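You operate a simulated robot arm through the tools that you are given. There is no shell and no other tool. Be economical: measure what you need, move in short steps, check, and stop when the job is done.

You run a simulated two-armed robot. Do the job below in one go: nothing can be reset, and whatever is moved stays where it is left.

TASK
On the vanity counter, fold the blue napkin in half.

Only the result counts: the job must be done as asked and must still hold three seconds after the hand-in. Knocking over, shifting, dropping, spilling or breaking anything else fails it. Flat cloth is picked up by pressing the open fingertips on it (5 to 10 N) and closing them slowly along it; thin cloth reads only 2 to 8 mm in the jaws.

THE ROBOT
Two 7-joint arms with two-finger parallel grippers on one trunk, on a base that drives. Base frame: it is fixed to the floor where the robot stands at the start and does not move with it; the origin is under the middle of the robot, x ahead of it, y to its left, z up. Units: m, rad, N and s.
The left shoulder is at the start at [0.07, 0.163, 1.145], the right one opposite. Places, roughly: vanity counter [0.6, -0.1, 0.9]. Payload 3.43 kg a hand.
The tool frame of a hand sits at the grasp point between the pads (the TCP): z along the fingers, y along the line on which they close. The tips reach 0.034 m beyond it. Largest opening 0.128 m; finger width 0.024, thickness 0.012; the body of the gripper, 0.048 by 0.13 m, starts 0.096 m behind the TCP.
Orientation is told as [roll, pitch, yaw] about the base's x, y, z axes, in that order, counted from this pose: with the fingers straight down and closing along the base's y, the tool's x points along the base's -x, its y along +y and its z along -z.

THE INTERFACE
- The arms move only by the tool nudge_tool. It takes "left_commands", "right_commands" or both (then of equal length, played together; a hand with none holds still); each is a list of rows, each an object (a shift or turn left out is 0, a gripper value left out holds the last) with "jaw": the finger opening in m, from 0 to 0.128; "delta_pos": the shift along the tool's x, y, z in m, a list of three; "turn": the turn, a rotation vector about the tool's x, y, z in rad, a list of three. In form: [{"jaw": jaw, "delta_pos": [x, y, z], "turn": [wx, wy, wz]}, ...]. A call has 1 to 10 rows; each row is the pose to reach, as a shift and turn from the pose commanded when the call began, along the tool's axes at that moment. Each row takes 0.2 s and may step no farther than 0.05 m and 0.15 rad from the row before; otherwise, or with a gripper value out of range, the whole call is refused. A pose out of reach is approached as far as the arm can. The call stops where the force on the tool passes 40 N (or 10 N more than at its start, if that is more) or the arm is blocked; 0.2 s more then pass. Each finger travels about 0.153 m/s and halts on what it meets, pressing with about 35 N; the grip force reading is that of the motor and also rises with nothing between the fingers. The clock runs only during rows and for 0.2 s after the last one: add rows that repeat a pose to give the fingers time. It gives the time, the measured TCP pose, the force on the tool (base axes), the opening and the grip force at its end, in the units of the frame above (readings bear some noise).
- Cameras (640 x 400 px; columns grow to the right, rows downward): "scene" is now at [0.1331, -0.0211, 1.3705]; the picture's right is [-0.25, -0.97, 0.00], its down [-0.58, 0.15, -0.80] and it looks along [0.78, -0.20, -0.60] (base axes); focal length 266 px, centre (320, 200). "left" rides on the left gripper at [0.076, 0.011, -0.16] in its tool frame; the picture's right is [-0.15, 0.99, 0.00], its down [-0.88, -0.13, -0.46] and it looks along [-0.45, -0.07, 0.89] (tool axes); focal length 234 px, centre (320, 200). "right" rides on the right gripper at [0.076, -0.011, -0.16] in its tool frame; the picture's right is [0.15, 0.99, 0.00], its down [-0.88, 0.13, -0.46] and it looks along [-0.45, 0.07, 0.89] (tool axes); focal length 234 px, centre (320, 200).
- camera(camera): a new picture of that camera. The clock stands still meanwhile.
- lift_body(by): slides the trunk up (or, below 0, down) by that many m; the arms and the scene camera ride with it, the base frame stays. It gives what a move gives, with no picture.
- base_move(legs): drives the robot by 1 to 6 legs, each [ahead, left, turn to the left] in m, m and rad, along the robot's own axes; the way and the turn of a leg run together, so that a leg with both is an arc; at most 1.5 m and 3.142 rad a leg. The arms and the cameras ride along, it lands a little off, and it stops where it bumps. It gives what a move gives.
- pan_tilt(pan, tilt): turns the head with the scene camera to pan (to the left, within 1.501 rad either way) and tilt (down, from -0.506 to 1.204), counted from straight ahead of the robot. It gives what a move gives.
- pixel_to_xyz(camera, pixels): for up to 12 pixels [column, row] of the newest picture of that camera ("zoom" is the newest enlarged one), the place [x, y, z] in the base frame of the surface seen there, good to about 0.002 m. The clock stands still meanwhile.
- zoom(camera, box): a new picture of the part [left, top, right, bottom] of that camera's present view, enlarged. The clock stands still meanwhile.
- hand_in(): hands the job in; it is judged then, once.

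Go step by step. Measure first, check grasps and placings, and put right what went wrong. The budget is 80 turns and 70 pictures, counting those below and the enlarged ones. Unless the task says otherwise, let go and move clear before handing in.

The tools are called after "Request:" as a command line: name --argument value ..., lists and objects as JSON in quotes. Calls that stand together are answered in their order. nudge_tool: Moves the arms, as the interface text tells. Its arguments: {"type":"object","properties":{"left_commands":{"type":"array","items":{"type":"object","properties":{"jaw":{"type":"number"},"delta_pos":{"type":"array","items":{"type":"number"}},"turn":{"type":"array","items":{"type":"number"}}}}},"right_commands":{"type":"array","items":{"type":"object","properties":{"jaw":{"type":"number"},"delta_pos":{"type":"array","items":{"type":"number"}},"turn":{"type":"array","items":{"type":"number"}}}}}},"required":[]} The other tools are called the same way: lift_body (by) slides the trunk up or down; base_move (legs) drives the base; pan_tilt (pan, tilt) turns the head that bears the scene camera; camera (camera) takes a picture; pixel_to_xyz (camera, pixels) gives the place of the surface under pixels of a picture; zoom (camera, box) takes an enlarged picture of a part of a camera's view; hand_in () hands the job in.

At the start:

```text
time_s: 0.0
left_eef_pos: [0.4956, 0.1615, 1.105]
left_orientation: [-0.001, 0.0, 0.0]
left_force: [1.3, -0.1, 0.7]
left_width: 0.1281
left_finger_force: 0.1
right_eef_pos: [0.5338, -0.2756, 1.105]
right_orientation: [0.001, -0.001, 0.0]
right_force: [0.2, -0.5, 0.2]
right_width: 0.1282
right_finger_force: 0.1
trunk travel left (down, up): [-0.625, 0.315]
robot x, y, heading: [0.0003, -0.0043, -0.002]
head pan, tilt: [-0.257, 0.641]
```

scene: 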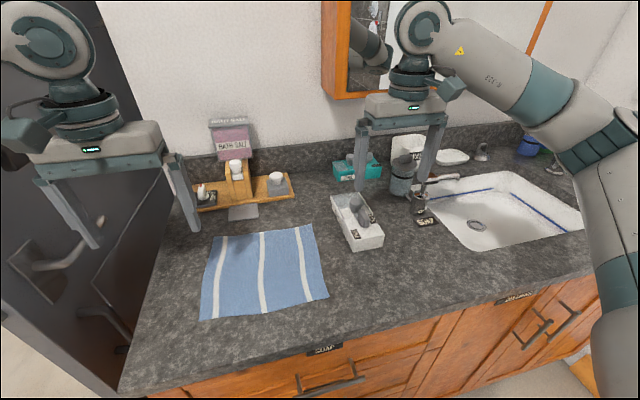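
right: 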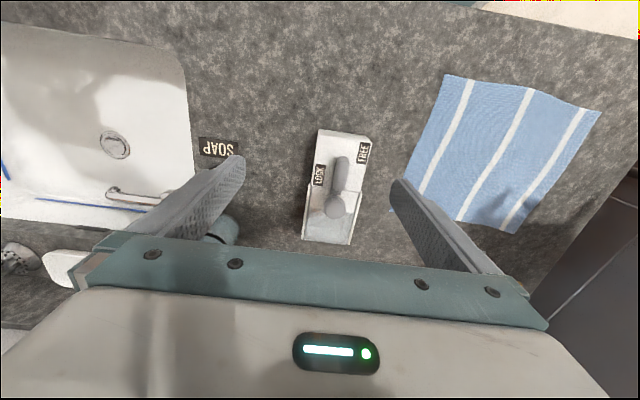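
left: 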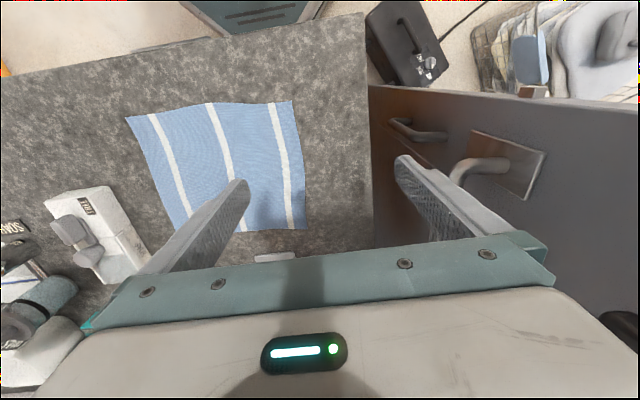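

The napkin shows in the scene at corners (214,236), (311,225), (328,297), (200,319). I'll measure the corners and the surroundings.

Request:
pixel_to_xyz --camera "scene" --pixels '[[214, 237], [311, 226], [327, 297], [201, 318], [264, 269], [243, 213], [345, 240], [382, 240], [165, 300], [125, 385], [320, 345], [262, 312]]'

Request:
zoom --camera "scene" --box '[140, 150, 400, 350]'

```text
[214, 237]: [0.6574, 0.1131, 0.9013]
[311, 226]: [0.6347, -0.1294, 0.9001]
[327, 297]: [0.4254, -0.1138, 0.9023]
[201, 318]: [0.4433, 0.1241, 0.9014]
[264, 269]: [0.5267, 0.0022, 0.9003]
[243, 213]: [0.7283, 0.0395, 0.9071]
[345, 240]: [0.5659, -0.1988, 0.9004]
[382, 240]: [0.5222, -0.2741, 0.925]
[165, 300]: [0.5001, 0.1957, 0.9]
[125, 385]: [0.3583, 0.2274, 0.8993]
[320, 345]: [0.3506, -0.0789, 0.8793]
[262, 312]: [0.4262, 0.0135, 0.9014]
```

```text
2.00 times, centred on (270, 250) of scene
```

zoom: 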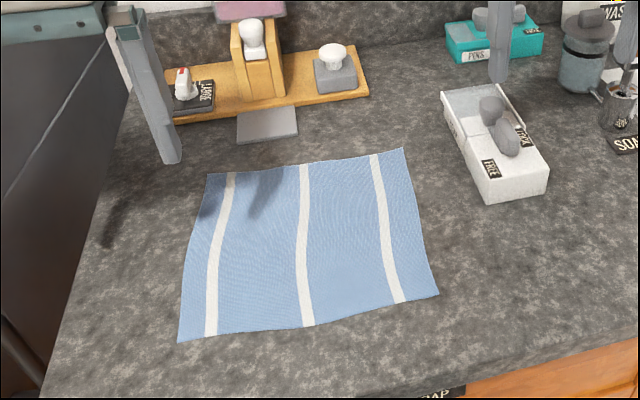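

The napkin is about 0.24 m wide (y) by 0.215 m deep (x), lying at z≈0.90. I'll fold the near edge onto the far edge with both hands, so first I'm bringing them above the near corners with the jaws partly closed.

Request:
nudge_tool --left_commands '[{"jaw": 0.05, "delta_pos": [0.01, -0.013, 0]}, {"delta_pos": [0.02, -0.026, 0]}, {"delta_pos": [0.03, -0.04, 0]}, {"delta_pos": [0.04, -0.053, 0]}, {"delta_pos": [0.0446, -0.0665, 0]}, {"delta_pos": [0.0446, -0.0665, 0.04]}, {"delta_pos": [0.0446, -0.0665, 0.08]}, {"delta_pos": [0.0446, -0.0665, 0.12]}, {"delta_pos": [0.0446, -0.0665, 0.14]}, {"delta_pos": [0.0446, -0.0665, 0.14]}]' --right_commands '[{"jaw": 0.05, "delta_pos": [0.02, 0.038, 0]}, {"delta_pos": [0.04, 0.076, 0]}, {"delta_pos": [0.06, 0.114, 0]}, {"delta_pos": [0.08, 0.152, 0]}, {"delta_pos": [0.0968, 0.1906, 0]}, {"delta_pos": [0.0968, 0.1906, 0.04]}, {"delta_pos": [0.0968, 0.1906, 0.08]}, {"delta_pos": [0.0968, 0.1906, 0.12]}, {"delta_pos": [0.0968, 0.1906, 0.14]}, {"delta_pos": [0.0968, 0.1906, 0.14]}]'

Request:
camera --camera "scene"

Request:
camera --camera "right"

Request:
camera --camera "left"

```text
time_s: 2.2
left_eef_pos: [0.4316, 0.0978, 0.9778]
left_orientation: [0.0, -0.034, 0.012]
left_force: [-0.3, 0.2, 0.2]
left_width: 0.0501
left_finger_force: 0.1
right_eef_pos: [0.4173, -0.0809, 0.9763]
right_orientation: [0.001, -0.022, 0.007]
right_force: [0.7, 0.6, -0.5]
right_width: 0.0501
right_finger_force: 0.1
trunk travel left (down, up): [-0.625, 0.315]
robot x, y, heading: [-0.0018, -0.0026, 0.007]
head pan, tilt: [-0.257, 0.641]
```

```text
65 pictures are left
```

scene: 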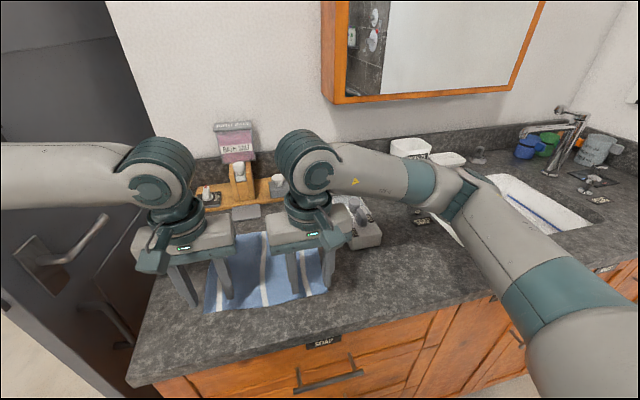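

```text
64 pictures are left
```

right: 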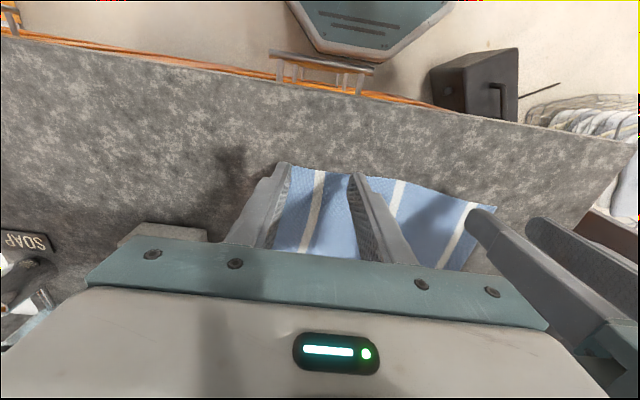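

```text
63 pictures are left
```

left: 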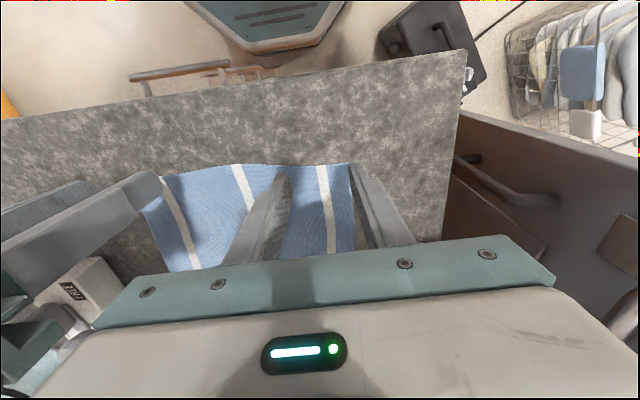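

The hands came up short of the commanded pose (x off by 2 cm and slightly pitched), so they are probably too close to the body. I'll back the base up 0.12 m to get comfortable reach.

Request:
base_move --legs '[[-0.12, 0, -0.007]]'

```text
time_s: 3.4
left_eef_pos: [0.3322, 0.091, 0.9645]
left_orientation: [0.0, -0.002, -0.007]
left_force: [-0.4, 0.5, -0.3]
left_width: 0.0497
left_finger_force: 0.0
right_eef_pos: [0.316, -0.0867, 0.9653]
right_orientation: [-0.001, -0.003, -0.009]
right_force: [-0.4, 0.7, -0.2]
right_width: 0.05
right_finger_force: 0.1
trunk travel left (down, up): [-0.625, 0.315]
robot x, y, heading: [-0.1218, 0.0027, -0.005]
head pan, tilt: [-0.257, 0.641]
```

The pose settled exactly, so the shortfall was only lag. Now I'll go forward to the near corners, still hovering.

Request:
nudge_tool --left_commands '[{"delta_pos": [-0.03, 0.002, 0]}, {"delta_pos": [-0.06, 0.004, 0]}, {"delta_pos": [-0.09, 0.006, 0]}, {"delta_pos": [-0.121, 0.008, 0]}, {"delta_pos": [-0.121, 0.008, 0]}, {"delta_pos": [-0.121, 0.008, 0]}, {"delta_pos": [-0.121, 0.008, 0]}]' --right_commands '[{"delta_pos": [-0.03, 0, 0]}, {"delta_pos": [-0.06, 0, 0]}, {"delta_pos": [-0.09, 0, 0]}, {"delta_pos": [-0.121, 0, 0]}, {"delta_pos": [-0.121, 0, 0]}, {"delta_pos": [-0.121, 0, 0]}, {"delta_pos": [-0.121, 0, 0]}]'

Request:
camera --camera "right"

Request:
camera --camera "left"

```text
time_s: 5.0
left_eef_pos: [0.454, 0.0973, 0.9647]
left_orientation: [0.0, 0.0, -0.007]
left_force: [0.6, 0.0, -0.9]
left_width: 0.05
left_finger_force: 0.0
right_eef_pos: [0.4392, -0.0864, 0.9659]
right_orientation: [-0.001, 0.0, -0.007]
right_force: [-0.2, -0.2, 0.2]
right_width: 0.05
right_finger_force: 0.1
trunk travel left (down, up): [-0.625, 0.315]
robot x, y, heading: [-0.1171, 0.0011, -0.011]
head pan, tilt: [-0.257, 0.641]
```

```text
62 pictures are left
```

right: 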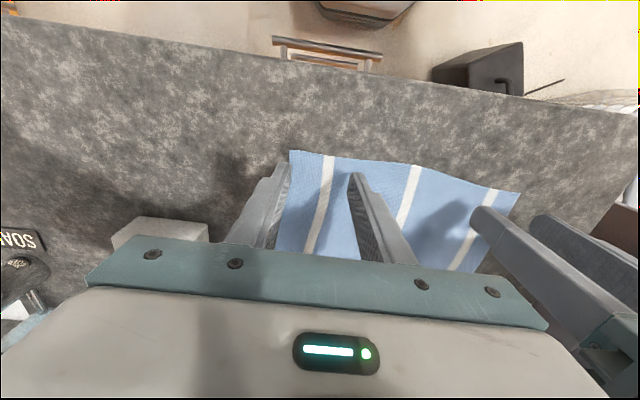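

```text
61 pictures are left
```

left: 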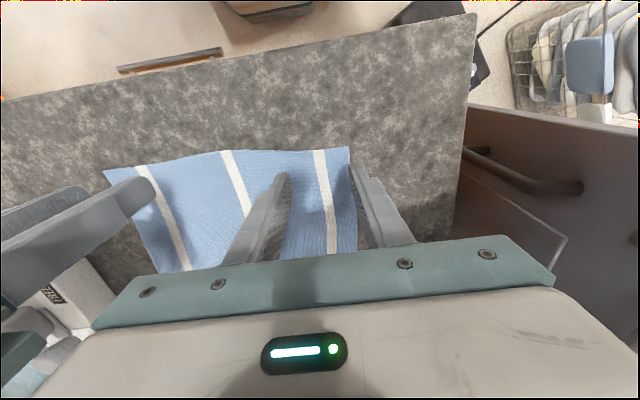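

The outer fingers sit right at the side edges, so I'll shift each hand ~1 cm inward, narrow the jaws, and lower to just above contact.

Request:
nudge_tool --left_commands '[{"jaw": 0.036, "delta_pos": [0, -0.01, 0]}, {"delta_pos": [0, -0.01, 0.015]}, {"delta_pos": [0, -0.01, 0.026]}, {"delta_pos": [0, -0.01, 0.029]}, {"delta_pos": [0, -0.01, 0.031]}, {"delta_pos": [0, -0.01, 0.031]}, {"delta_pos": [0, -0.01, 0.031]}]' --right_commands '[{"jaw": 0.036, "delta_pos": [0, 0.01, 0]}, {"delta_pos": [0, 0.01, 0.016]}, {"delta_pos": [0, 0.01, 0.027]}, {"delta_pos": [0, 0.01, 0.03]}, {"delta_pos": [0, 0.01, 0.032]}, {"delta_pos": [0, 0.01, 0.032]}, {"delta_pos": [0, 0.01, 0.032]}]'

```text
time_s: 6.6
left_eef_pos: [0.4551, 0.0876, 0.9346]
left_orientation: [0.0, -0.005, -0.007]
left_force: [4.6, -0.1, 16.3]
left_width: 0.0361
left_finger_force: 0.1
right_eef_pos: [0.4391, -0.0786, 0.9346]
right_orientation: [0.0, -0.003, -0.008]
right_force: [1.5, 0.2, 6.1]
right_width: 0.0359
right_finger_force: 0.0
trunk travel left (down, up): [-0.625, 0.315]
robot x, y, heading: [-0.116, 0.001, -0.013]
head pan, tilt: [-0.257, 0.641]
```

Both tips are pressing on the cloth (left 16 N, right 6 N). I'll ease the left hand off slightly and close both slowly.

Request:
nudge_tool --left_commands '[{"delta_pos": [0, 0, -0.0007]}, {"jaw": 0.031, "delta_pos": [0, 0, -0.0007]}, {"jaw": 0.026, "delta_pos": [0, 0, -0.0007]}, {"jaw": 0.021, "delta_pos": [0, 0, -0.0007]}, {"jaw": 0.016, "delta_pos": [0, 0, -0.0007]}, {"jaw": 0.011, "delta_pos": [0, 0, -0.0007]}, {"jaw": 0.006, "delta_pos": [0, 0, -0.0007]}, {"jaw": 0.0, "delta_pos": [0, 0, -0.0007]}, {"jaw": 0.0, "delta_pos": [0, 0, -0.0007]}]' --right_commands '[{"delta_pos": [0, 0, 0.0002]}, {"jaw": 0.031, "delta_pos": [0, 0, 0.0002]}, {"jaw": 0.026, "delta_pos": [0, 0, 0.0002]}, {"jaw": 0.021, "delta_pos": [0, 0, 0.0002]}, {"jaw": 0.016, "delta_pos": [0, 0, 0.0002]}, {"jaw": 0.011, "delta_pos": [0, 0, 0.0002]}, {"jaw": 0.006, "delta_pos": [0, 0, 0.0002]}, {"jaw": 0.0, "delta_pos": [0, 0, 0.0002]}, {"jaw": 0.0, "delta_pos": [0, 0, 0.0002]}]'

Request:
camera --camera "right"

Request:
camera --camera "left"

```text
time_s: 8.6
left_eef_pos: [0.4545, 0.0867, 0.9343]
left_orientation: [-0.002, -0.002, -0.009]
left_force: [-0.1, -11.8, 5.5]
left_width: 0.0019
left_finger_force: 34.8
right_eef_pos: [0.4374, -0.0766, 0.9342]
right_orientation: [0.002, -0.001, -0.007]
right_force: [-0.1, 13.3, 15.2]
right_width: 0.0016
right_finger_force: 35.2
trunk travel left (down, up): [-0.625, 0.315]
robot x, y, heading: [-0.1201, -0.001, -0.007]
head pan, tilt: [-0.257, 0.641]
```

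```text
60 pictures are left
```

right: 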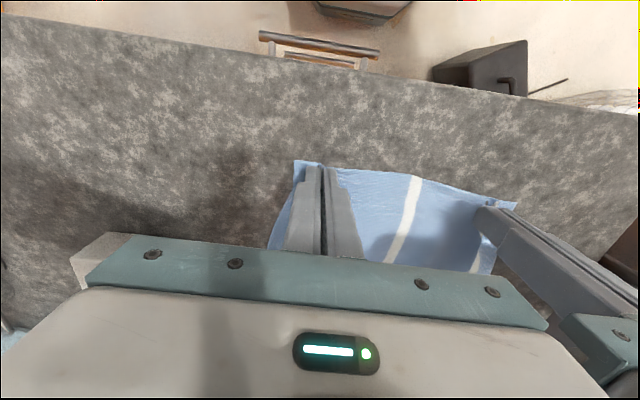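

```text
59 pictures are left
```

left: 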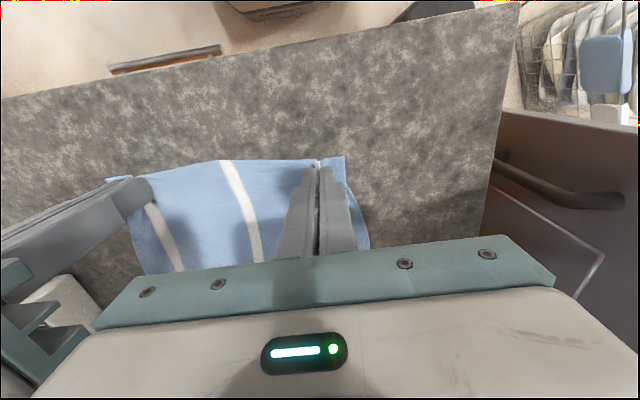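

Both jaws read ~2 mm with the cloth gathered, and tension between the hands shows in the ±12 N side forces. I'll lift a little, easing inward slightly, and check.

Request:
nudge_tool --left_commands '[{"delta_pos": [0, -0.002, -0.01]}, {"delta_pos": [0, -0.004, -0.02]}, {"delta_pos": [0, -0.004, -0.04]}, {"delta_pos": [0, -0.004, -0.04]}]' --right_commands '[{"delta_pos": [0, 0.002, -0.01]}, {"delta_pos": [0, 0.004, -0.02]}, {"delta_pos": [0, 0.004, -0.04]}, {"delta_pos": [0, 0.004, -0.04]}]'

Request:
camera --camera "scene"

Request:
camera --camera "right"

Request:
camera --camera "left"

```text
time_s: 9.6
left_eef_pos: [0.4541, 0.0845, 0.9736]
left_orientation: [0.002, 0.001, -0.008]
left_force: [0.1, -0.2, -0.3]
left_width: 0.0018
left_finger_force: 34.7
right_eef_pos: [0.4395, -0.0744, 0.9733]
right_orientation: [0.001, 0.002, -0.009]
right_force: [0.4, -0.2, -0.3]
right_width: 0.0018
right_finger_force: 35.5
trunk travel left (down, up): [-0.625, 0.315]
robot x, y, heading: [-0.1172, -0.0013, -0.008]
head pan, tilt: [-0.257, 0.641]
```

```text
58 pictures are left
```

scene: 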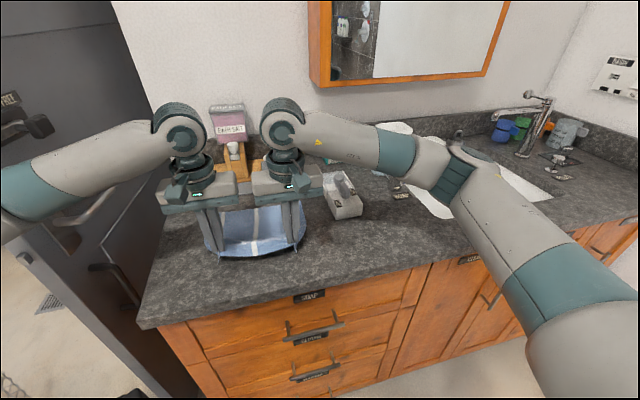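

```text
57 pictures are left
```

right: 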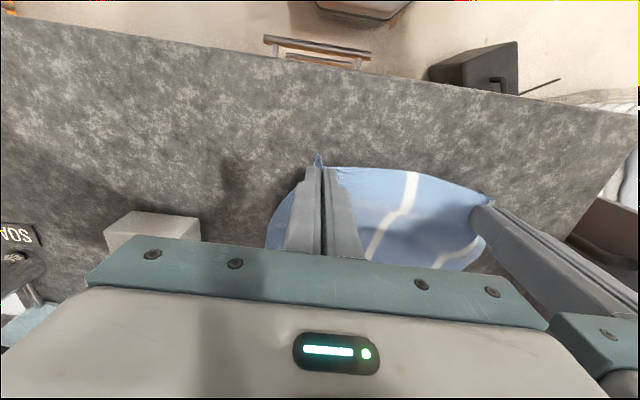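

```text
56 pictures are left
```

left: 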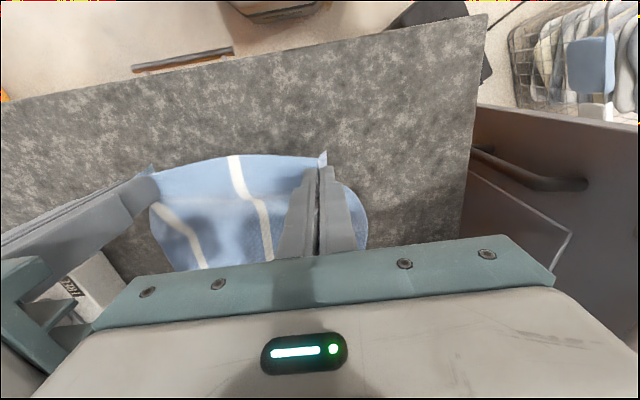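

Both corners are held. But in this direction the vertical hand would tuck the gripped edge back under itself, since the hand can't lean towards the wall. Folding the far edge toward me lets the hands tilt naturally, so I'll lay the near edge back and spread it.

Request:
nudge_tool --left_commands '[{"delta_pos": [0, 0, 0.02]}, {"delta_pos": [0, 0.004, 0.036]}, {"delta_pos": [0, 0.004, 0.0385]}, {"jaw": 0.012, "delta_pos": [0, 0.004, 0.0385]}, {"jaw": 0.024, "delta_pos": [0, 0.004, 0.0385]}, {"jaw": 0.036, "delta_pos": [0, 0.004, 0.0385]}, {"jaw": 0.036, "delta_pos": [0, 0.004, 0.0385]}, {"delta_pos": [0, 0.004, 0.02]}, {"delta_pos": [0, 0.004, -0.02]}, {"delta_pos": [0, 0.004, -0.03]}]' --right_commands '[{"delta_pos": [0, 0, 0.02]}, {"delta_pos": [0, -0.004, 0.036]}, {"delta_pos": [0, -0.004, 0.0385]}, {"jaw": 0.012, "delta_pos": [0, -0.004, 0.0385]}, {"jaw": 0.024, "delta_pos": [0, -0.004, 0.0385]}, {"jaw": 0.036, "delta_pos": [0, -0.004, 0.0385]}, {"jaw": 0.036, "delta_pos": [0, -0.004, 0.0385]}, {"delta_pos": [0, -0.004, 0.02]}, {"delta_pos": [0, -0.004, -0.02]}, {"delta_pos": [0, -0.004, -0.03]}]'

Request:
camera --camera "scene"

Request:
camera --camera "left"

```text
time_s: 11.8
left_eef_pos: [0.4539, 0.0871, 1.0051]
left_orientation: [0.001, -0.001, -0.009]
left_force: [-0.1, 0.1, 0.3]
left_width: 0.0359
left_finger_force: 0.0
right_eef_pos: [0.4399, -0.0771, 1.0046]
right_orientation: [0.0, 0.0, -0.008]
right_force: [-0.6, 0.4, 0.8]
right_width: 0.0358
right_finger_force: 0.0
trunk travel left (down, up): [-0.625, 0.315]
robot x, y, heading: [-0.1172, -0.0004, -0.007]
head pan, tilt: [-0.257, 0.641]
```

```text
55 pictures are left
```

scene: 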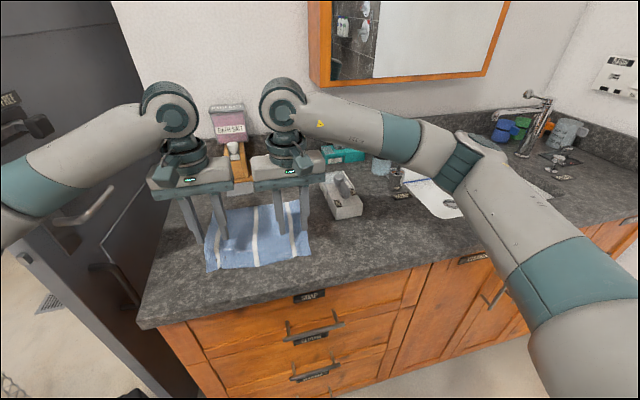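

```text
54 pictures are left
```

left: 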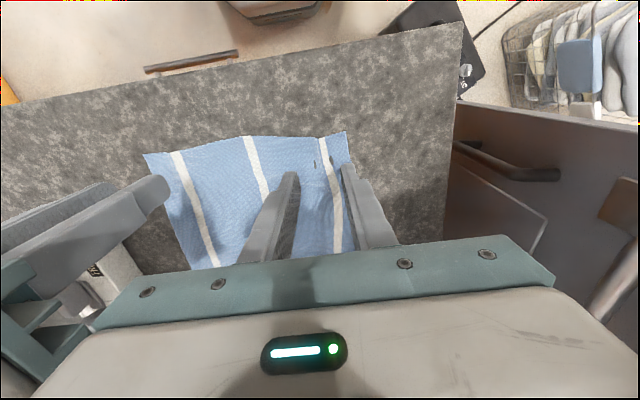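

The near edge is laid back fairly flat. I'll raise and spread the hands to get a clear view of the napkin.

Request:
nudge_tool --left_commands '[{"delta_pos": [0, 0, -0.045]}, {"delta_pos": [0, 0.02, -0.09]}, {"delta_pos": [0, 0.04, -0.1]}, {"delta_pos": [0, 0.06, -0.1]}, {"delta_pos": [0, 0.08, -0.1]}, {"delta_pos": [0, 0.08, -0.1]}]' --right_commands '[{"delta_pos": [0, 0, -0.045]}, {"delta_pos": [0, -0.02, -0.09]}, {"delta_pos": [0, -0.065, -0.1]}, {"delta_pos": [0, -0.11, -0.1]}, {"delta_pos": [0, -0.155, -0.1]}, {"delta_pos": [0, -0.18, -0.1]}]'

Request:
camera --camera "scene"

Request:
zoom --camera "scene" --box '[150, 160, 390, 310]'

```text
time_s: 13.2
left_eef_pos: [0.4555, 0.167, 1.104]
left_orientation: [0.002, -0.001, -0.009]
left_force: [0.0, -0.2, -0.5]
left_width: 0.0357
left_finger_force: 0.1
right_eef_pos: [0.4387, -0.2591, 1.1043]
right_orientation: [0.003, 0.0, -0.008]
right_force: [0.4, -0.9, 0.8]
right_width: 0.0362
right_finger_force: 0.1
trunk travel left (down, up): [-0.625, 0.315]
robot x, y, heading: [-0.1175, -0.0017, -0.004]
head pan, tilt: [-0.257, 0.641]
```

```text
53 pictures are left
```

scene: 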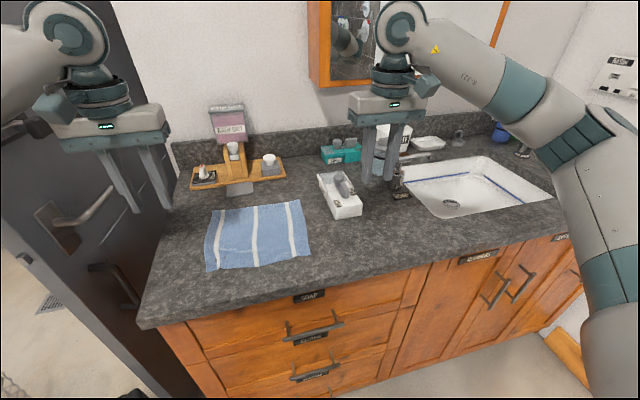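

```text
2.67 times, centred on (270, 235) of scene
```

zoom: 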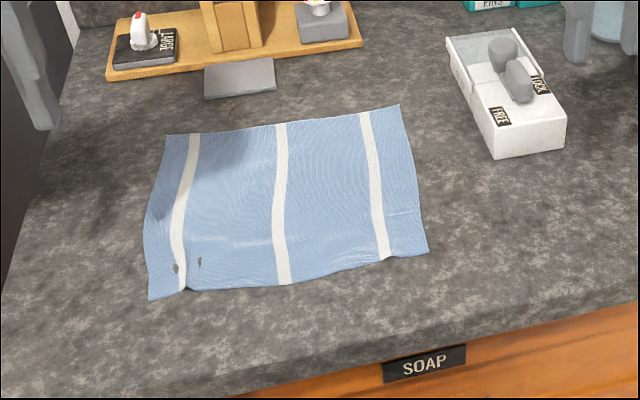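

The napkin is nearly flat again. Next I'll measure its corners and edges in the zoom.

Request:
pixel_to_xyz --camera "zoom" --pixels '[[168, 137], [280, 125], [397, 107], [427, 251], [284, 282], [151, 298], [240, 75], [240, 95], [500, 155], [330, 345], [210, 240], [380, 240]]'

```text
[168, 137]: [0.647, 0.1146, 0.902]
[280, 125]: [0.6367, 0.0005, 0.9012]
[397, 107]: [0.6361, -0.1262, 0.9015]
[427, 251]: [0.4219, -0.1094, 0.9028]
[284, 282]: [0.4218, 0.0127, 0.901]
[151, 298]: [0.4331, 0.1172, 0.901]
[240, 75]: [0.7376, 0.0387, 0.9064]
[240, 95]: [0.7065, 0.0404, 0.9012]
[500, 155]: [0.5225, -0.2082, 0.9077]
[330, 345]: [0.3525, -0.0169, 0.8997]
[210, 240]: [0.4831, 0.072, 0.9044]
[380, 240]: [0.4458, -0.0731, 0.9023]
```

The far edge lies at x≈0.65 (left) to 0.637 (right). I'll move the hands above the far corners.

Request:
nudge_tool --left_commands '[{"jaw": 0.036, "delta_pos": [-0.04, -0.016, 0]}, {"delta_pos": [-0.08, -0.032, 0]}, {"delta_pos": [-0.12, -0.048, 0]}, {"delta_pos": [-0.16, -0.064, 0]}, {"delta_pos": [-0.1875, -0.077, 0]}, {"delta_pos": [-0.1875, -0.077, 0.04]}, {"delta_pos": [-0.1875, -0.077, 0.08]}, {"delta_pos": [-0.1875, -0.077, 0.12]}, {"delta_pos": [-0.1875, -0.077, 0.144]}, {"delta_pos": [-0.1875, -0.077, 0.144]}]' --right_commands '[{"jaw": 0.036, "delta_pos": [-0.035, 0.032, 0]}, {"delta_pos": [-0.07, 0.064, 0]}, {"delta_pos": [-0.105, 0.096, 0]}, {"delta_pos": [-0.14, 0.128, 0]}, {"delta_pos": [-0.17, 0.161, 0]}, {"delta_pos": [-0.1963, 0.161, 0.04]}, {"delta_pos": [-0.1963, 0.161, 0.08]}, {"delta_pos": [-0.1963, 0.161, 0.12]}, {"delta_pos": [-0.1963, 0.161, 0.144]}, {"delta_pos": [-0.1963, 0.161, 0.144]}]'

Request:
nudge_tool --left_commands '[{}, {}]'

Request:
camera --camera "scene"

Request:
zoom --camera "scene" --box '[150, 160, 390, 310]'

```text
time_s: 15.4
left_eef_pos: [0.6421, 0.0884, 0.9606]
left_orientation: [0.002, -0.002, -0.008]
left_force: [0.3, -0.1, -0.7]
left_width: 0.0362
left_finger_force: 0.0
right_eef_pos: [0.6355, -0.0983, 0.9603]
right_orientation: [0.001, -0.001, -0.01]
right_force: [-0.1, 0.0, 1.4]
right_width: 0.036
right_finger_force: 0.1
trunk travel left (down, up): [-0.625, 0.315]
robot x, y, heading: [-0.1199, 0.0013, -0.01]
head pan, tilt: [-0.257, 0.641]
```

```text
time_s: 16.0
left_eef_pos: [0.6434, 0.0896, 0.9616]
left_orientation: [-0.001, 0.0, -0.006]
left_force: [-0.3, 0.0, 0.0]
left_width: 0.0361
left_finger_force: 0.2
right_eef_pos: [0.6358, -0.0987, 0.9605]
right_orientation: [0.001, -0.002, -0.009]
right_force: [-0.5, 0.9, -0.8]
right_width: 0.0358
right_finger_force: 0.0
trunk travel left (down, up): [-0.625, 0.315]
robot x, y, heading: [-0.1195, 0.0009, -0.009]
head pan, tilt: [-0.257, 0.641]
```

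```text
51 pictures are left
```

scene: 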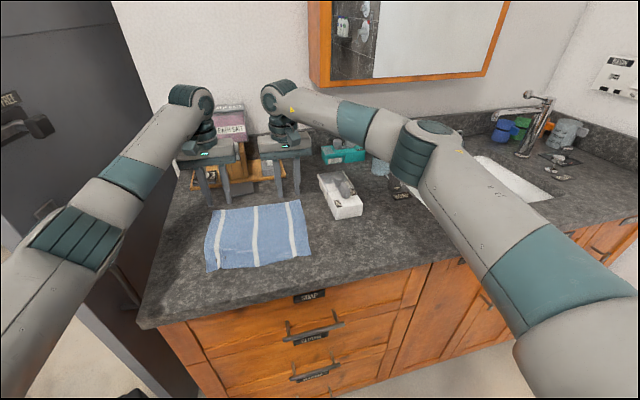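

```text
2.67 times, centred on (270, 235) of scene
```

zoom: 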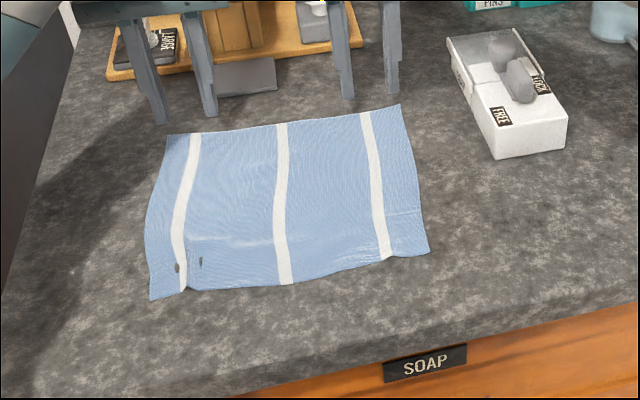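

The fingers are over the far edge with clearance to the tray. Lowering to contact.

Request:
nudge_tool --left_commands '[{"delta_pos": [0, 0, 0.012]}, {"delta_pos": [0, 0, 0.022]}, {"delta_pos": [0, 0, 0.0255]}, {"delta_pos": [0, 0, 0.0255]}, {"delta_pos": [0, 0, 0.0255]}]' --right_commands '[{"delta_pos": [0, 0, 0.012]}, {"delta_pos": [0, 0, 0.022]}, {"delta_pos": [0, 0, 0.0255]}, {"delta_pos": [0, 0, 0.0255]}, {"delta_pos": [0, 0, 0.0255]}]'

Request:
zoom --camera "scene" --box '[180, 140, 340, 240]'

```text
time_s: 17.2
left_eef_pos: [0.6424, 0.0891, 0.9357]
left_orientation: [0.001, 0.0, -0.007]
left_force: [0.3, 0.1, -0.3]
left_width: 0.036
left_finger_force: 0.1
right_eef_pos: [0.6352, -0.0979, 0.935]
right_orientation: [0.0, -0.002, -0.011]
right_force: [1.6, -0.5, 8.9]
right_width: 0.0358
right_finger_force: 0.0
trunk travel left (down, up): [-0.625, 0.315]
robot x, y, heading: [-0.1177, 0.0009, -0.013]
head pan, tilt: [-0.257, 0.641]
```

```text
4.00 times, centred on (260, 190) of scene
```

zoom: 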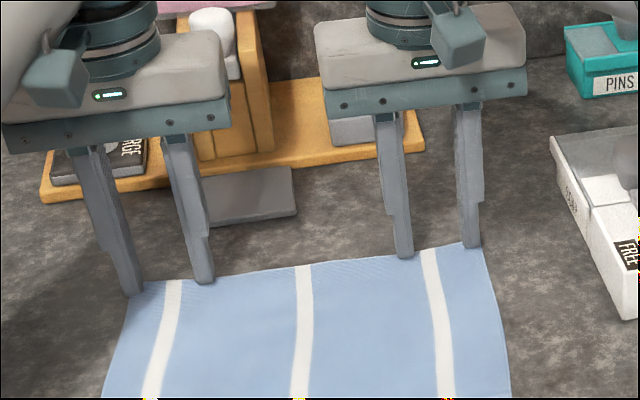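

Tips overlap the edge by about 1 cm; the right presses 9 N and the left is just above. I'll press the left down slightly (and a bit inward), then close both slowly.

Request:
nudge_tool --left_commands '[{"delta_pos": [0.002, -0.003, 0]}, {"delta_pos": [0.002, -0.003, 0.0013]}, {"jaw": 0.031, "delta_pos": [0.002, -0.003, 0.0015]}, {"jaw": 0.026, "delta_pos": [0.002, -0.003, 0.0015]}, {"jaw": 0.021, "delta_pos": [0.002, -0.003, 0.0015]}, {"jaw": 0.016, "delta_pos": [0.002, -0.003, 0.0015]}, {"jaw": 0.011, "delta_pos": [0.002, -0.003, 0.0015]}, {"jaw": 0.006, "delta_pos": [0.002, -0.003, 0.0015]}, {"jaw": 0.0, "delta_pos": [0.002, -0.003, 0.0015]}, {"jaw": 0.0, "delta_pos": [0.002, -0.003, 0.0015]}]' --right_commands '[{}, {}, {"jaw": 0.031}, {"jaw": 0.026}, {"jaw": 0.021}, {"jaw": 0.016}, {"jaw": 0.011}, {"jaw": 0.006}, {"jaw": 0.0}, {"jaw": 0.0}]'

Request:
zoom --camera "scene" --box '[180, 140, 340, 240]'

```text
time_s: 19.4
left_eef_pos: [0.6398, 0.0858, 0.9353]
left_orientation: [-0.001, -0.003, -0.008]
left_force: [-0.2, -10.5, 17.1]
left_width: 0.0017
left_finger_force: 34.4
right_eef_pos: [0.6336, -0.0971, 0.9356]
right_orientation: [0.001, -0.001, -0.007]
right_force: [1.0, 9.6, 1.5]
right_width: 0.0016
right_finger_force: 34.6
trunk travel left (down, up): [-0.625, 0.315]
robot x, y, heading: [-0.1168, 0.0008, -0.012]
head pan, tilt: [-0.257, 0.641]
```

```text
4.00 times, centred on (260, 190) of scene
```

zoom: 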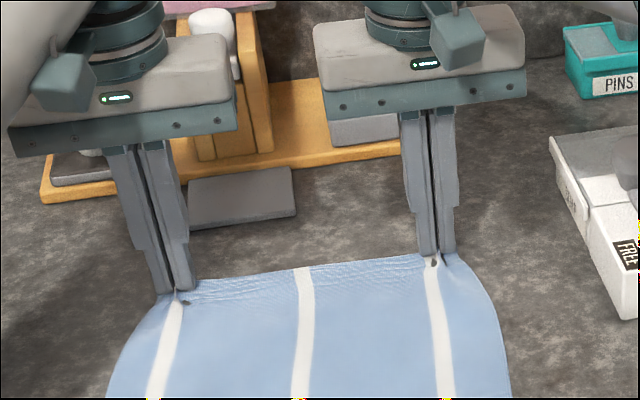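

Both far corners are pinched (~1.7 mm). Now I'll lift along an arc while pitching the fingers forward by 60° so the edge turns over correctly.

Request:
nudge_tool --left_commands '[{"delta_pos": [0.0052, -0.002, -0.0125], "turn": [0, -0.131, 0]}, {"delta_pos": [0.0121, -0.002, -0.0242], "turn": [0, -0.262, 0]}, {"delta_pos": [0.0205, -0.002, -0.0349], "turn": [0, -0.393, 0]}, {"delta_pos": [0.0301, -0.002, -0.0444], "turn": [0, -0.524, 0]}, {"delta_pos": [0.041, -0.002, -0.0527], "turn": [0, -0.655, 0]}, {"delta_pos": [0.0527, -0.002, -0.0593], "turn": [0, -0.785, 0]}, {"delta_pos": [0.0653, -0.002, -0.0644], "turn": [0, -0.916, 0]}, {"delta_pos": [0.0784, -0.002, -0.0679], "turn": [0, -1.047, 0]}, {"delta_pos": [0.0784, -0.002, -0.0679], "turn": [0, -1.047, 0]}]' --right_commands '[{"delta_pos": [0.0052, 0.002, -0.0125], "turn": [0, -0.131, 0]}, {"delta_pos": [0.0121, 0.002, -0.0242], "turn": [0, -0.262, 0]}, {"delta_pos": [0.0205, 0.002, -0.0349], "turn": [0, -0.393, 0]}, {"delta_pos": [0.0301, 0.002, -0.0444], "turn": [0, -0.524, 0]}, {"delta_pos": [0.041, 0.002, -0.0527], "turn": [0, -0.655, 0]}, {"delta_pos": [0.0527, 0.002, -0.0593], "turn": [0, -0.785, 0]}, {"delta_pos": [0.0653, 0.002, -0.0644], "turn": [0, -0.916, 0]}, {"delta_pos": [0.0784, 0.002, -0.0679], "turn": [0, -1.047, 0]}, {"delta_pos": [0.0784, 0.002, -0.0679], "turn": [0, -1.047, 0]}]'

Request:
camera --camera "scene"

Request:
camera --camera "left"

```text
time_s: 21.4
left_eef_pos: [0.5617, 0.0854, 1.0003]
left_orientation: [0.001, -1.047, -0.011]
left_force: [-0.1, -7.0, -0.3]
left_width: 0.0016
left_finger_force: 34.8
right_eef_pos: [0.5564, -0.095, 1.0026]
right_orientation: [0.0, -1.048, -0.008]
right_force: [0.6, 6.8, -0.5]
right_width: 0.0017
right_finger_force: 35.2
trunk travel left (down, up): [-0.625, 0.315]
robot x, y, heading: [-0.1159, 0.0024, -0.009]
head pan, tilt: [-0.257, 0.641]
```

```text
47 pictures are left
```

scene: 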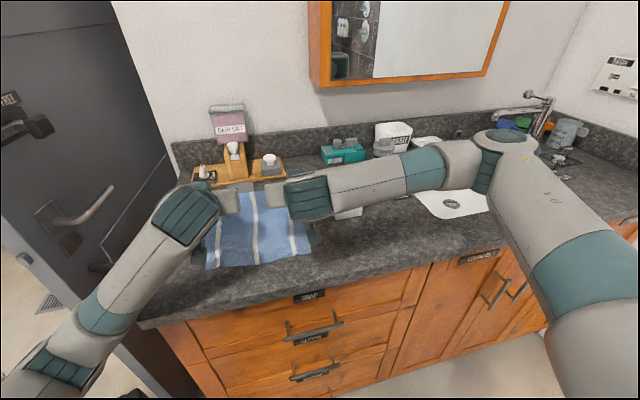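

```text
46 pictures are left
```

left: 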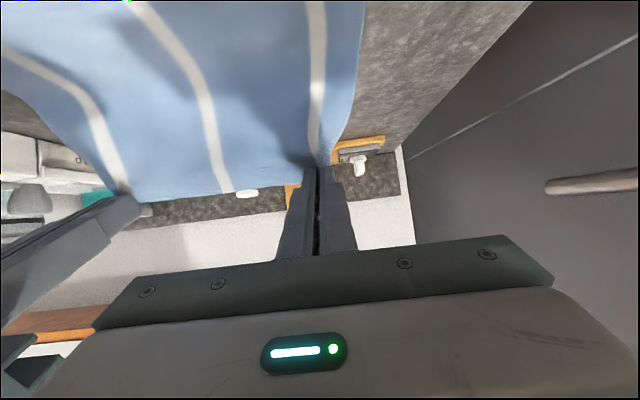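

The cloth hangs properly from both hands. I'll drive the base back 0.10 m to carry the edge over the fold line.

Request:
base_move --legs '[[-0.1, 0, 0]]'

Request:
camera --camera "scene"

Request:
camera --camera "left"

```text
time_s: 22.6
left_eef_pos: [0.4597, 0.0852, 1.0018]
left_orientation: [0.001, -1.048, -0.008]
left_force: [0.2, -5.7, -0.6]
left_width: 0.0018
left_finger_force: 34.4
right_eef_pos: [0.4557, -0.0947, 1.002]
right_orientation: [0.0, -1.049, -0.008]
right_force: [-0.7, 5.6, 0.4]
right_width: 0.0013
right_finger_force: 34.3
trunk travel left (down, up): [-0.625, 0.315]
robot x, y, heading: [-0.2226, 0.0017, -0.01]
head pan, tilt: [-0.257, 0.641]
```

```text
45 pictures are left
```

scene: 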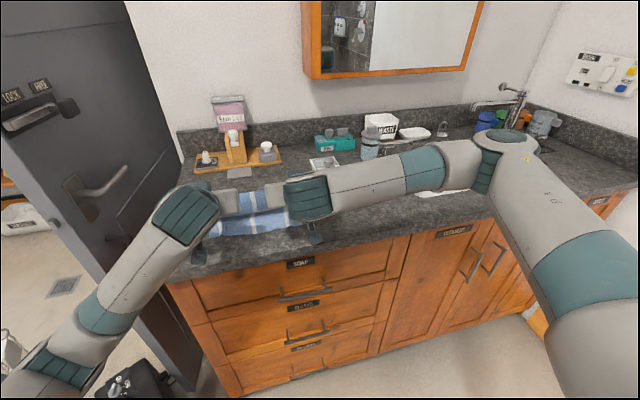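

```text
44 pictures are left
```

left: 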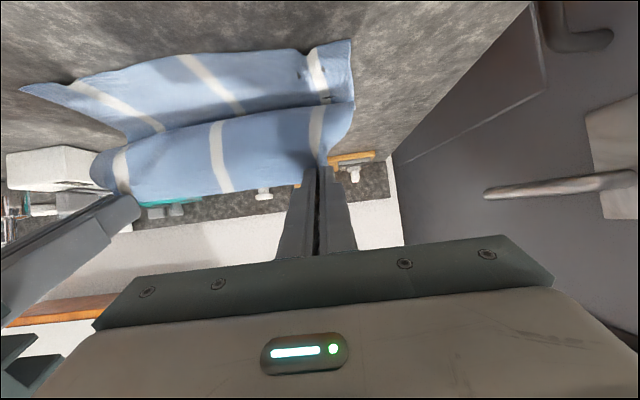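

The fold is forming well; the left view shows the near edge below and the flap on top. I'll lower the held edge onto the near edge, with a little more forward pitch.

Request:
nudge_tool --left_commands '[{"delta_pos": [0.0177, 0, -0.0078], "turn": [0, -0.0435, 0]}, {"delta_pos": [0.0377, 0, -0.0118], "turn": [0, -0.087, 0]}, {"delta_pos": [0.0586, 0, -0.0131], "turn": [0, -0.13, 0]}, {"delta_pos": [0.0779, 0, -0.012], "turn": [0, -0.174, 0]}, {"delta_pos": [0.0904, 0, -0.0111], "turn": [0, -0.217, 0]}, {"delta_pos": [0.0953, 0, -0.0089], "turn": [0, -0.26, 0]}, {"delta_pos": [0.0953, 0, -0.0089], "turn": [0, -0.26, 0]}]' --right_commands '[{"delta_pos": [0.0181, 0, -0.0085], "turn": [0, -0.0435, 0]}, {"delta_pos": [0.0385, 0, -0.0132], "turn": [0, -0.087, 0]}, {"delta_pos": [0.0599, 0, -0.0153], "turn": [0, -0.13, 0]}, {"delta_pos": [0.0796, 0, -0.0149], "turn": [0, -0.174, 0]}, {"delta_pos": [0.0925, 0, -0.0147], "turn": [0, -0.217, 0]}, {"delta_pos": [0.0978, 0, -0.0132], "turn": [0, -0.26, 0]}, {"delta_pos": [0.0978, 0, -0.0132], "turn": [0, -0.26, 0]}]'

Request:
zoom --camera "scene" --box '[160, 120, 352, 240]'

Request:
camera --camera "left"

Request:
camera --camera "right"

```text
time_s: 24.2
left_eef_pos: [0.4056, 0.0849, 0.9229]
left_orientation: [-0.002, -1.309, -0.008]
left_force: [1.4, -3.9, 5.4]
left_width: 0.0015
left_finger_force: 34.7
right_eef_pos: [0.3957, -0.0942, 0.9255]
right_orientation: [-0.005, -1.304, -0.009]
right_force: [-0.1, 4.4, 1.6]
right_width: 0.0015
right_finger_force: 35.2
trunk travel left (down, up): [-0.625, 0.315]
robot x, y, heading: [-0.2176, -0.0016, -0.008]
head pan, tilt: [-0.257, 0.641]
```

```text
3.33 times, centred on (256, 180) of scene
```

zoom: 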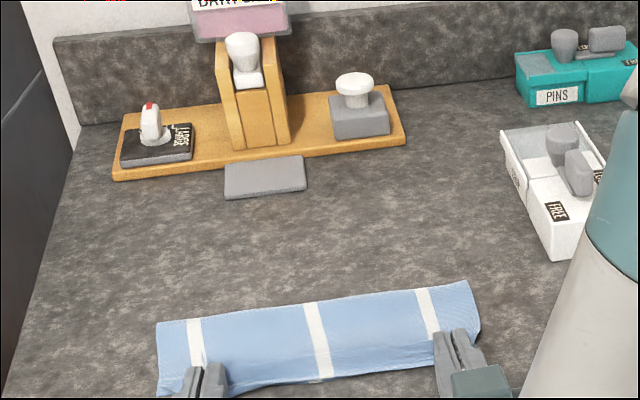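

```text
42 pictures are left
```

left: 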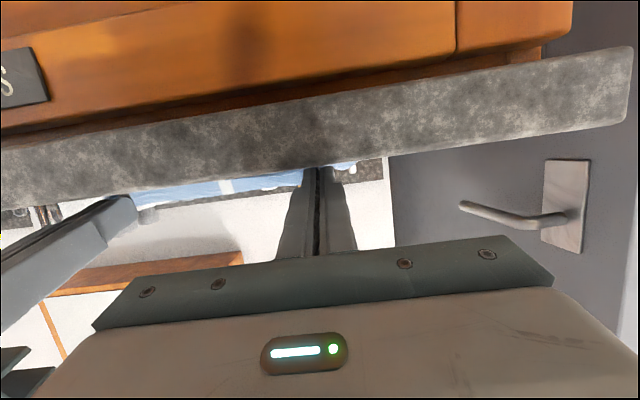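

```text
41 pictures are left
```

right: 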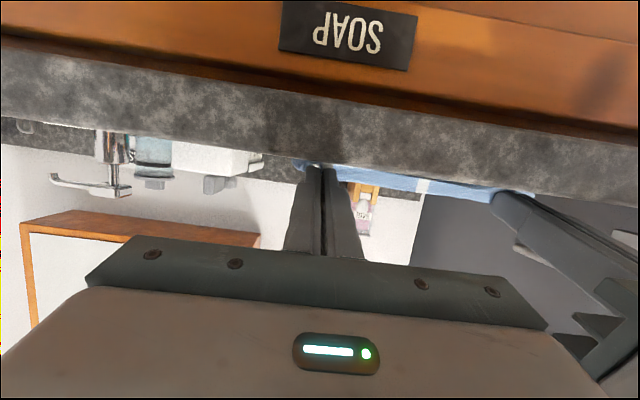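

The flap is down with light contact. I'll take a closer look at edge alignment before releasing.

Request:
zoom --camera "scene" --box '[190, 185, 318, 265]'

Request:
pixel_to_xyz --camera "zoom" --pixels '[[90, 155], [360, 115], [555, 75], [230, 320], [330, 305], [430, 285]]'

```text
5.00 times, centred on (254, 225) of scene
```

zoom: 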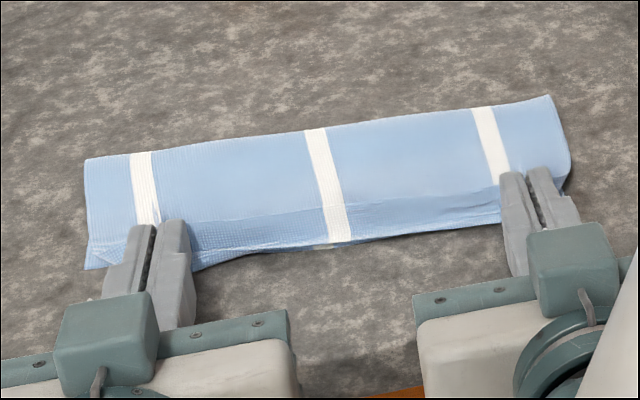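

```text
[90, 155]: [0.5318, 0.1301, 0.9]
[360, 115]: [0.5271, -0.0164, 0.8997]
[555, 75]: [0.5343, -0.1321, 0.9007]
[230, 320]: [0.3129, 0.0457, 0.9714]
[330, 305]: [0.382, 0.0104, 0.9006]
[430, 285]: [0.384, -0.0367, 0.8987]
```

The fold line lies at x≈0.53 and the edges nearly coincide. I'll open the jaws slowly to let go, without moving yet.

Request:
nudge_tool --left_commands '[{"jaw": 0.01}, {"jaw": 0.018}, {"jaw": 0.026}, {"jaw": 0.034}, {"jaw": 0.036}, {"jaw": 0.036}]' --right_commands '[{"jaw": 0.01}, {"jaw": 0.018}, {"jaw": 0.026}, {"jaw": 0.034}, {"jaw": 0.036}, {"jaw": 0.036}]'

Request:
zoom --camera "scene" --box '[190, 185, 318, 265]'

```text
time_s: 25.6
left_eef_pos: [0.4047, 0.0861, 0.9228]
left_orientation: [0.0, -1.306, -0.01]
left_force: [0.1, 0.5, -0.2]
left_width: 0.0358
left_finger_force: 0.1
right_eef_pos: [0.3959, -0.0929, 0.924]
right_orientation: [-0.006, -1.302, -0.007]
right_force: [-0.4, 0.9, 0.0]
right_width: 0.0362
right_finger_force: 0.0
trunk travel left (down, up): [-0.625, 0.315]
robot x, y, heading: [-0.221, 0.0008, -0.008]
head pan, tilt: [-0.257, 0.641]
```

```text
5.00 times, centred on (254, 225) of scene
```

zoom: 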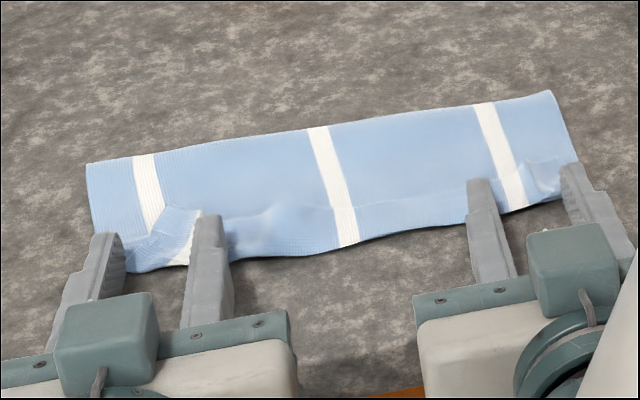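

The cloth is released. I'll withdraw backward along the fingers, then up.

Request:
nudge_tool --left_commands '[{"delta_pos": [0, 0, -0.015]}, {"delta_pos": [-0.004, 0, -0.035]}, {"delta_pos": [-0.02, 0, -0.06]}, {"delta_pos": [-0.06, 0, -0.08]}, {"delta_pos": [-0.1, 0, -0.08]}, {"delta_pos": [-0.1, 0, -0.08]}]' --right_commands '[{"delta_pos": [0, 0, -0.015]}, {"delta_pos": [-0.004, 0, -0.035]}, {"delta_pos": [-0.02, 0, -0.06]}, {"delta_pos": [-0.06, 0, -0.08]}, {"delta_pos": [-0.1, 0, -0.08]}, {"delta_pos": [-0.1, 0, -0.08]}]'

Request:
camera --camera "scene"

Request:
zoom --camera "scene" --box '[190, 185, 318, 265]'

Request:
camera --camera "left"

```text
time_s: 27.0
left_eef_pos: [0.3553, 0.0876, 1.0405]
left_orientation: [-0.002, -1.307, -0.005]
left_force: [0.1, 0.1, 0.5]
left_width: 0.0361
left_finger_force: 0.1
right_eef_pos: [0.3485, -0.0931, 1.0398]
right_orientation: [-0.004, -1.306, -0.004]
right_force: [0.4, -0.3, -0.1]
right_width: 0.0362
right_finger_force: 0.0
right hand out of reach, approached as far as the arm can: row 4, 5, 6
trunk travel left (down, up): [-0.625, 0.315]
robot x, y, heading: [-0.2204, -0.0012, -0.007]
head pan, tilt: [-0.257, 0.641]
```

```text
38 pictures are left
```

scene: 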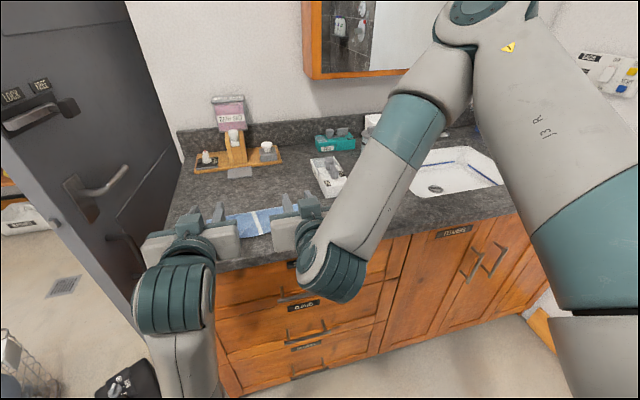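

```text
5.00 times, centred on (254, 225) of scene
```

zoom: 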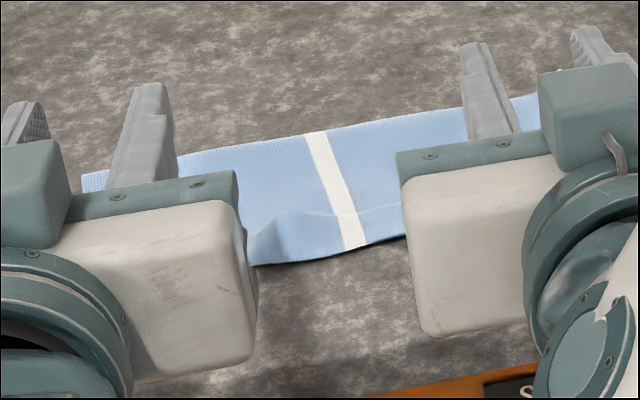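

```text
36 pictures are left
```

left: 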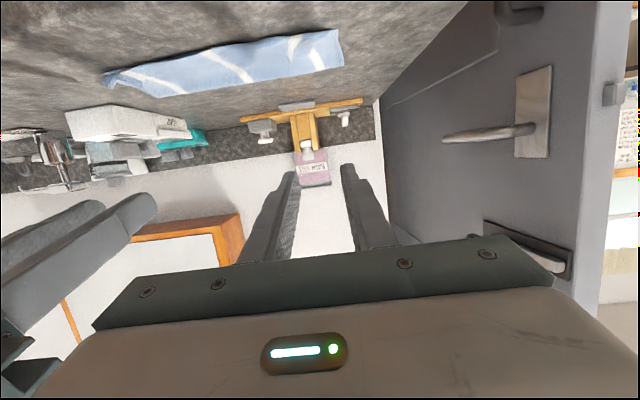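

The hands are clear of the cloth. I'll straighten and spread them to inspect the result.

Request:
nudge_tool --left_commands '[{"delta_pos": [-0.01, 0.01, 0.003], "turn": [0, 0.13, 0]}, {"delta_pos": [-0.02, 0.02, 0.006], "turn": [0, 0.26, 0]}, {"delta_pos": [-0.03, 0.03, 0.01], "turn": [0, 0.39, 0]}, {"delta_pos": [-0.04, 0.04, 0.013], "turn": [0, 0.52, 0]}, {"delta_pos": [-0.05, 0.05, 0.016], "turn": [0, 0.65, 0]}, {"delta_pos": [-0.06, 0.06, 0.02], "turn": [0, 0.78, 0]}, {"delta_pos": [-0.071, 0.07, 0.023], "turn": [0, 0.91, 0]}, {"delta_pos": [-0.071, 0.08, 0.026], "turn": [0, 1.04, 0]}, {"delta_pos": [-0.071, 0.08, 0.03], "turn": [0, 1.17, 0]}, {"delta_pos": [-0.071, 0.08, 0.033], "turn": [0, 1.3, 0]}]' --right_commands '[{"delta_pos": [-0.01, -0.018, 0.003], "turn": [0, 0.13, 0]}, {"delta_pos": [-0.02, -0.036, 0.006], "turn": [0, 0.26, 0]}, {"delta_pos": [-0.03, -0.054, 0.01], "turn": [0, 0.39, 0]}, {"delta_pos": [-0.04, -0.072, 0.013], "turn": [0, 0.52, 0]}, {"delta_pos": [-0.05, -0.09, 0.016], "turn": [0, 0.65, 0]}, {"delta_pos": [-0.06, -0.108, 0.02], "turn": [0, 0.78, 0]}, {"delta_pos": [-0.071, -0.126, 0.023], "turn": [0, 0.91, 0]}, {"delta_pos": [-0.071, -0.144, 0.026], "turn": [0, 1.04, 0]}, {"delta_pos": [-0.071, -0.162, 0.03], "turn": [0, 1.17, 0]}, {"delta_pos": [-0.071, -0.18, 0.033], "turn": [0, 1.3, 0]}]'

Request:
zoom --camera "scene" --box '[190, 185, 318, 265]'

```text
time_s: 29.2
left_eef_pos: [0.532, 0.2314, 1.0903]
left_orientation: [-0.001, -0.012, -0.011]
left_force: [0.4, -0.3, -1.0]
left_width: 0.036
left_finger_force: 0.1
left hand out of reach, approached as far as the arm can: row 3, 4, 5, 6, 7, 8, 9, 10
right_eef_pos: [0.3979, -0.2738, 1.0995]
right_orientation: [0.001, -0.002, -0.009]
right_force: [0.2, -0.3, 1.0]
right_width: 0.0359
right_finger_force: 0.1
trunk travel left (down, up): [-0.625, 0.315]
robot x, y, heading: [-0.2167, 0.0021, -0.01]
head pan, tilt: [-0.257, 0.641]
```

```text
5.00 times, centred on (254, 225) of scene
```

zoom: 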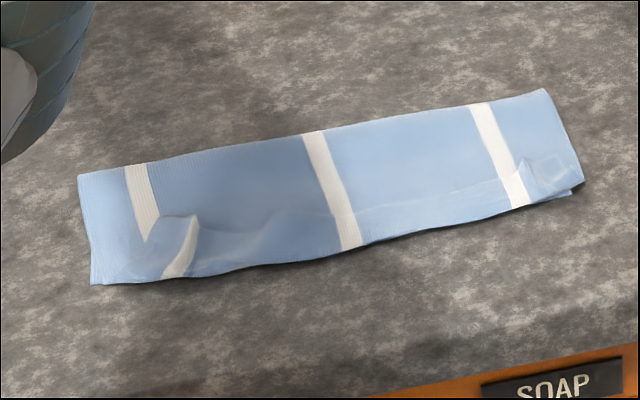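

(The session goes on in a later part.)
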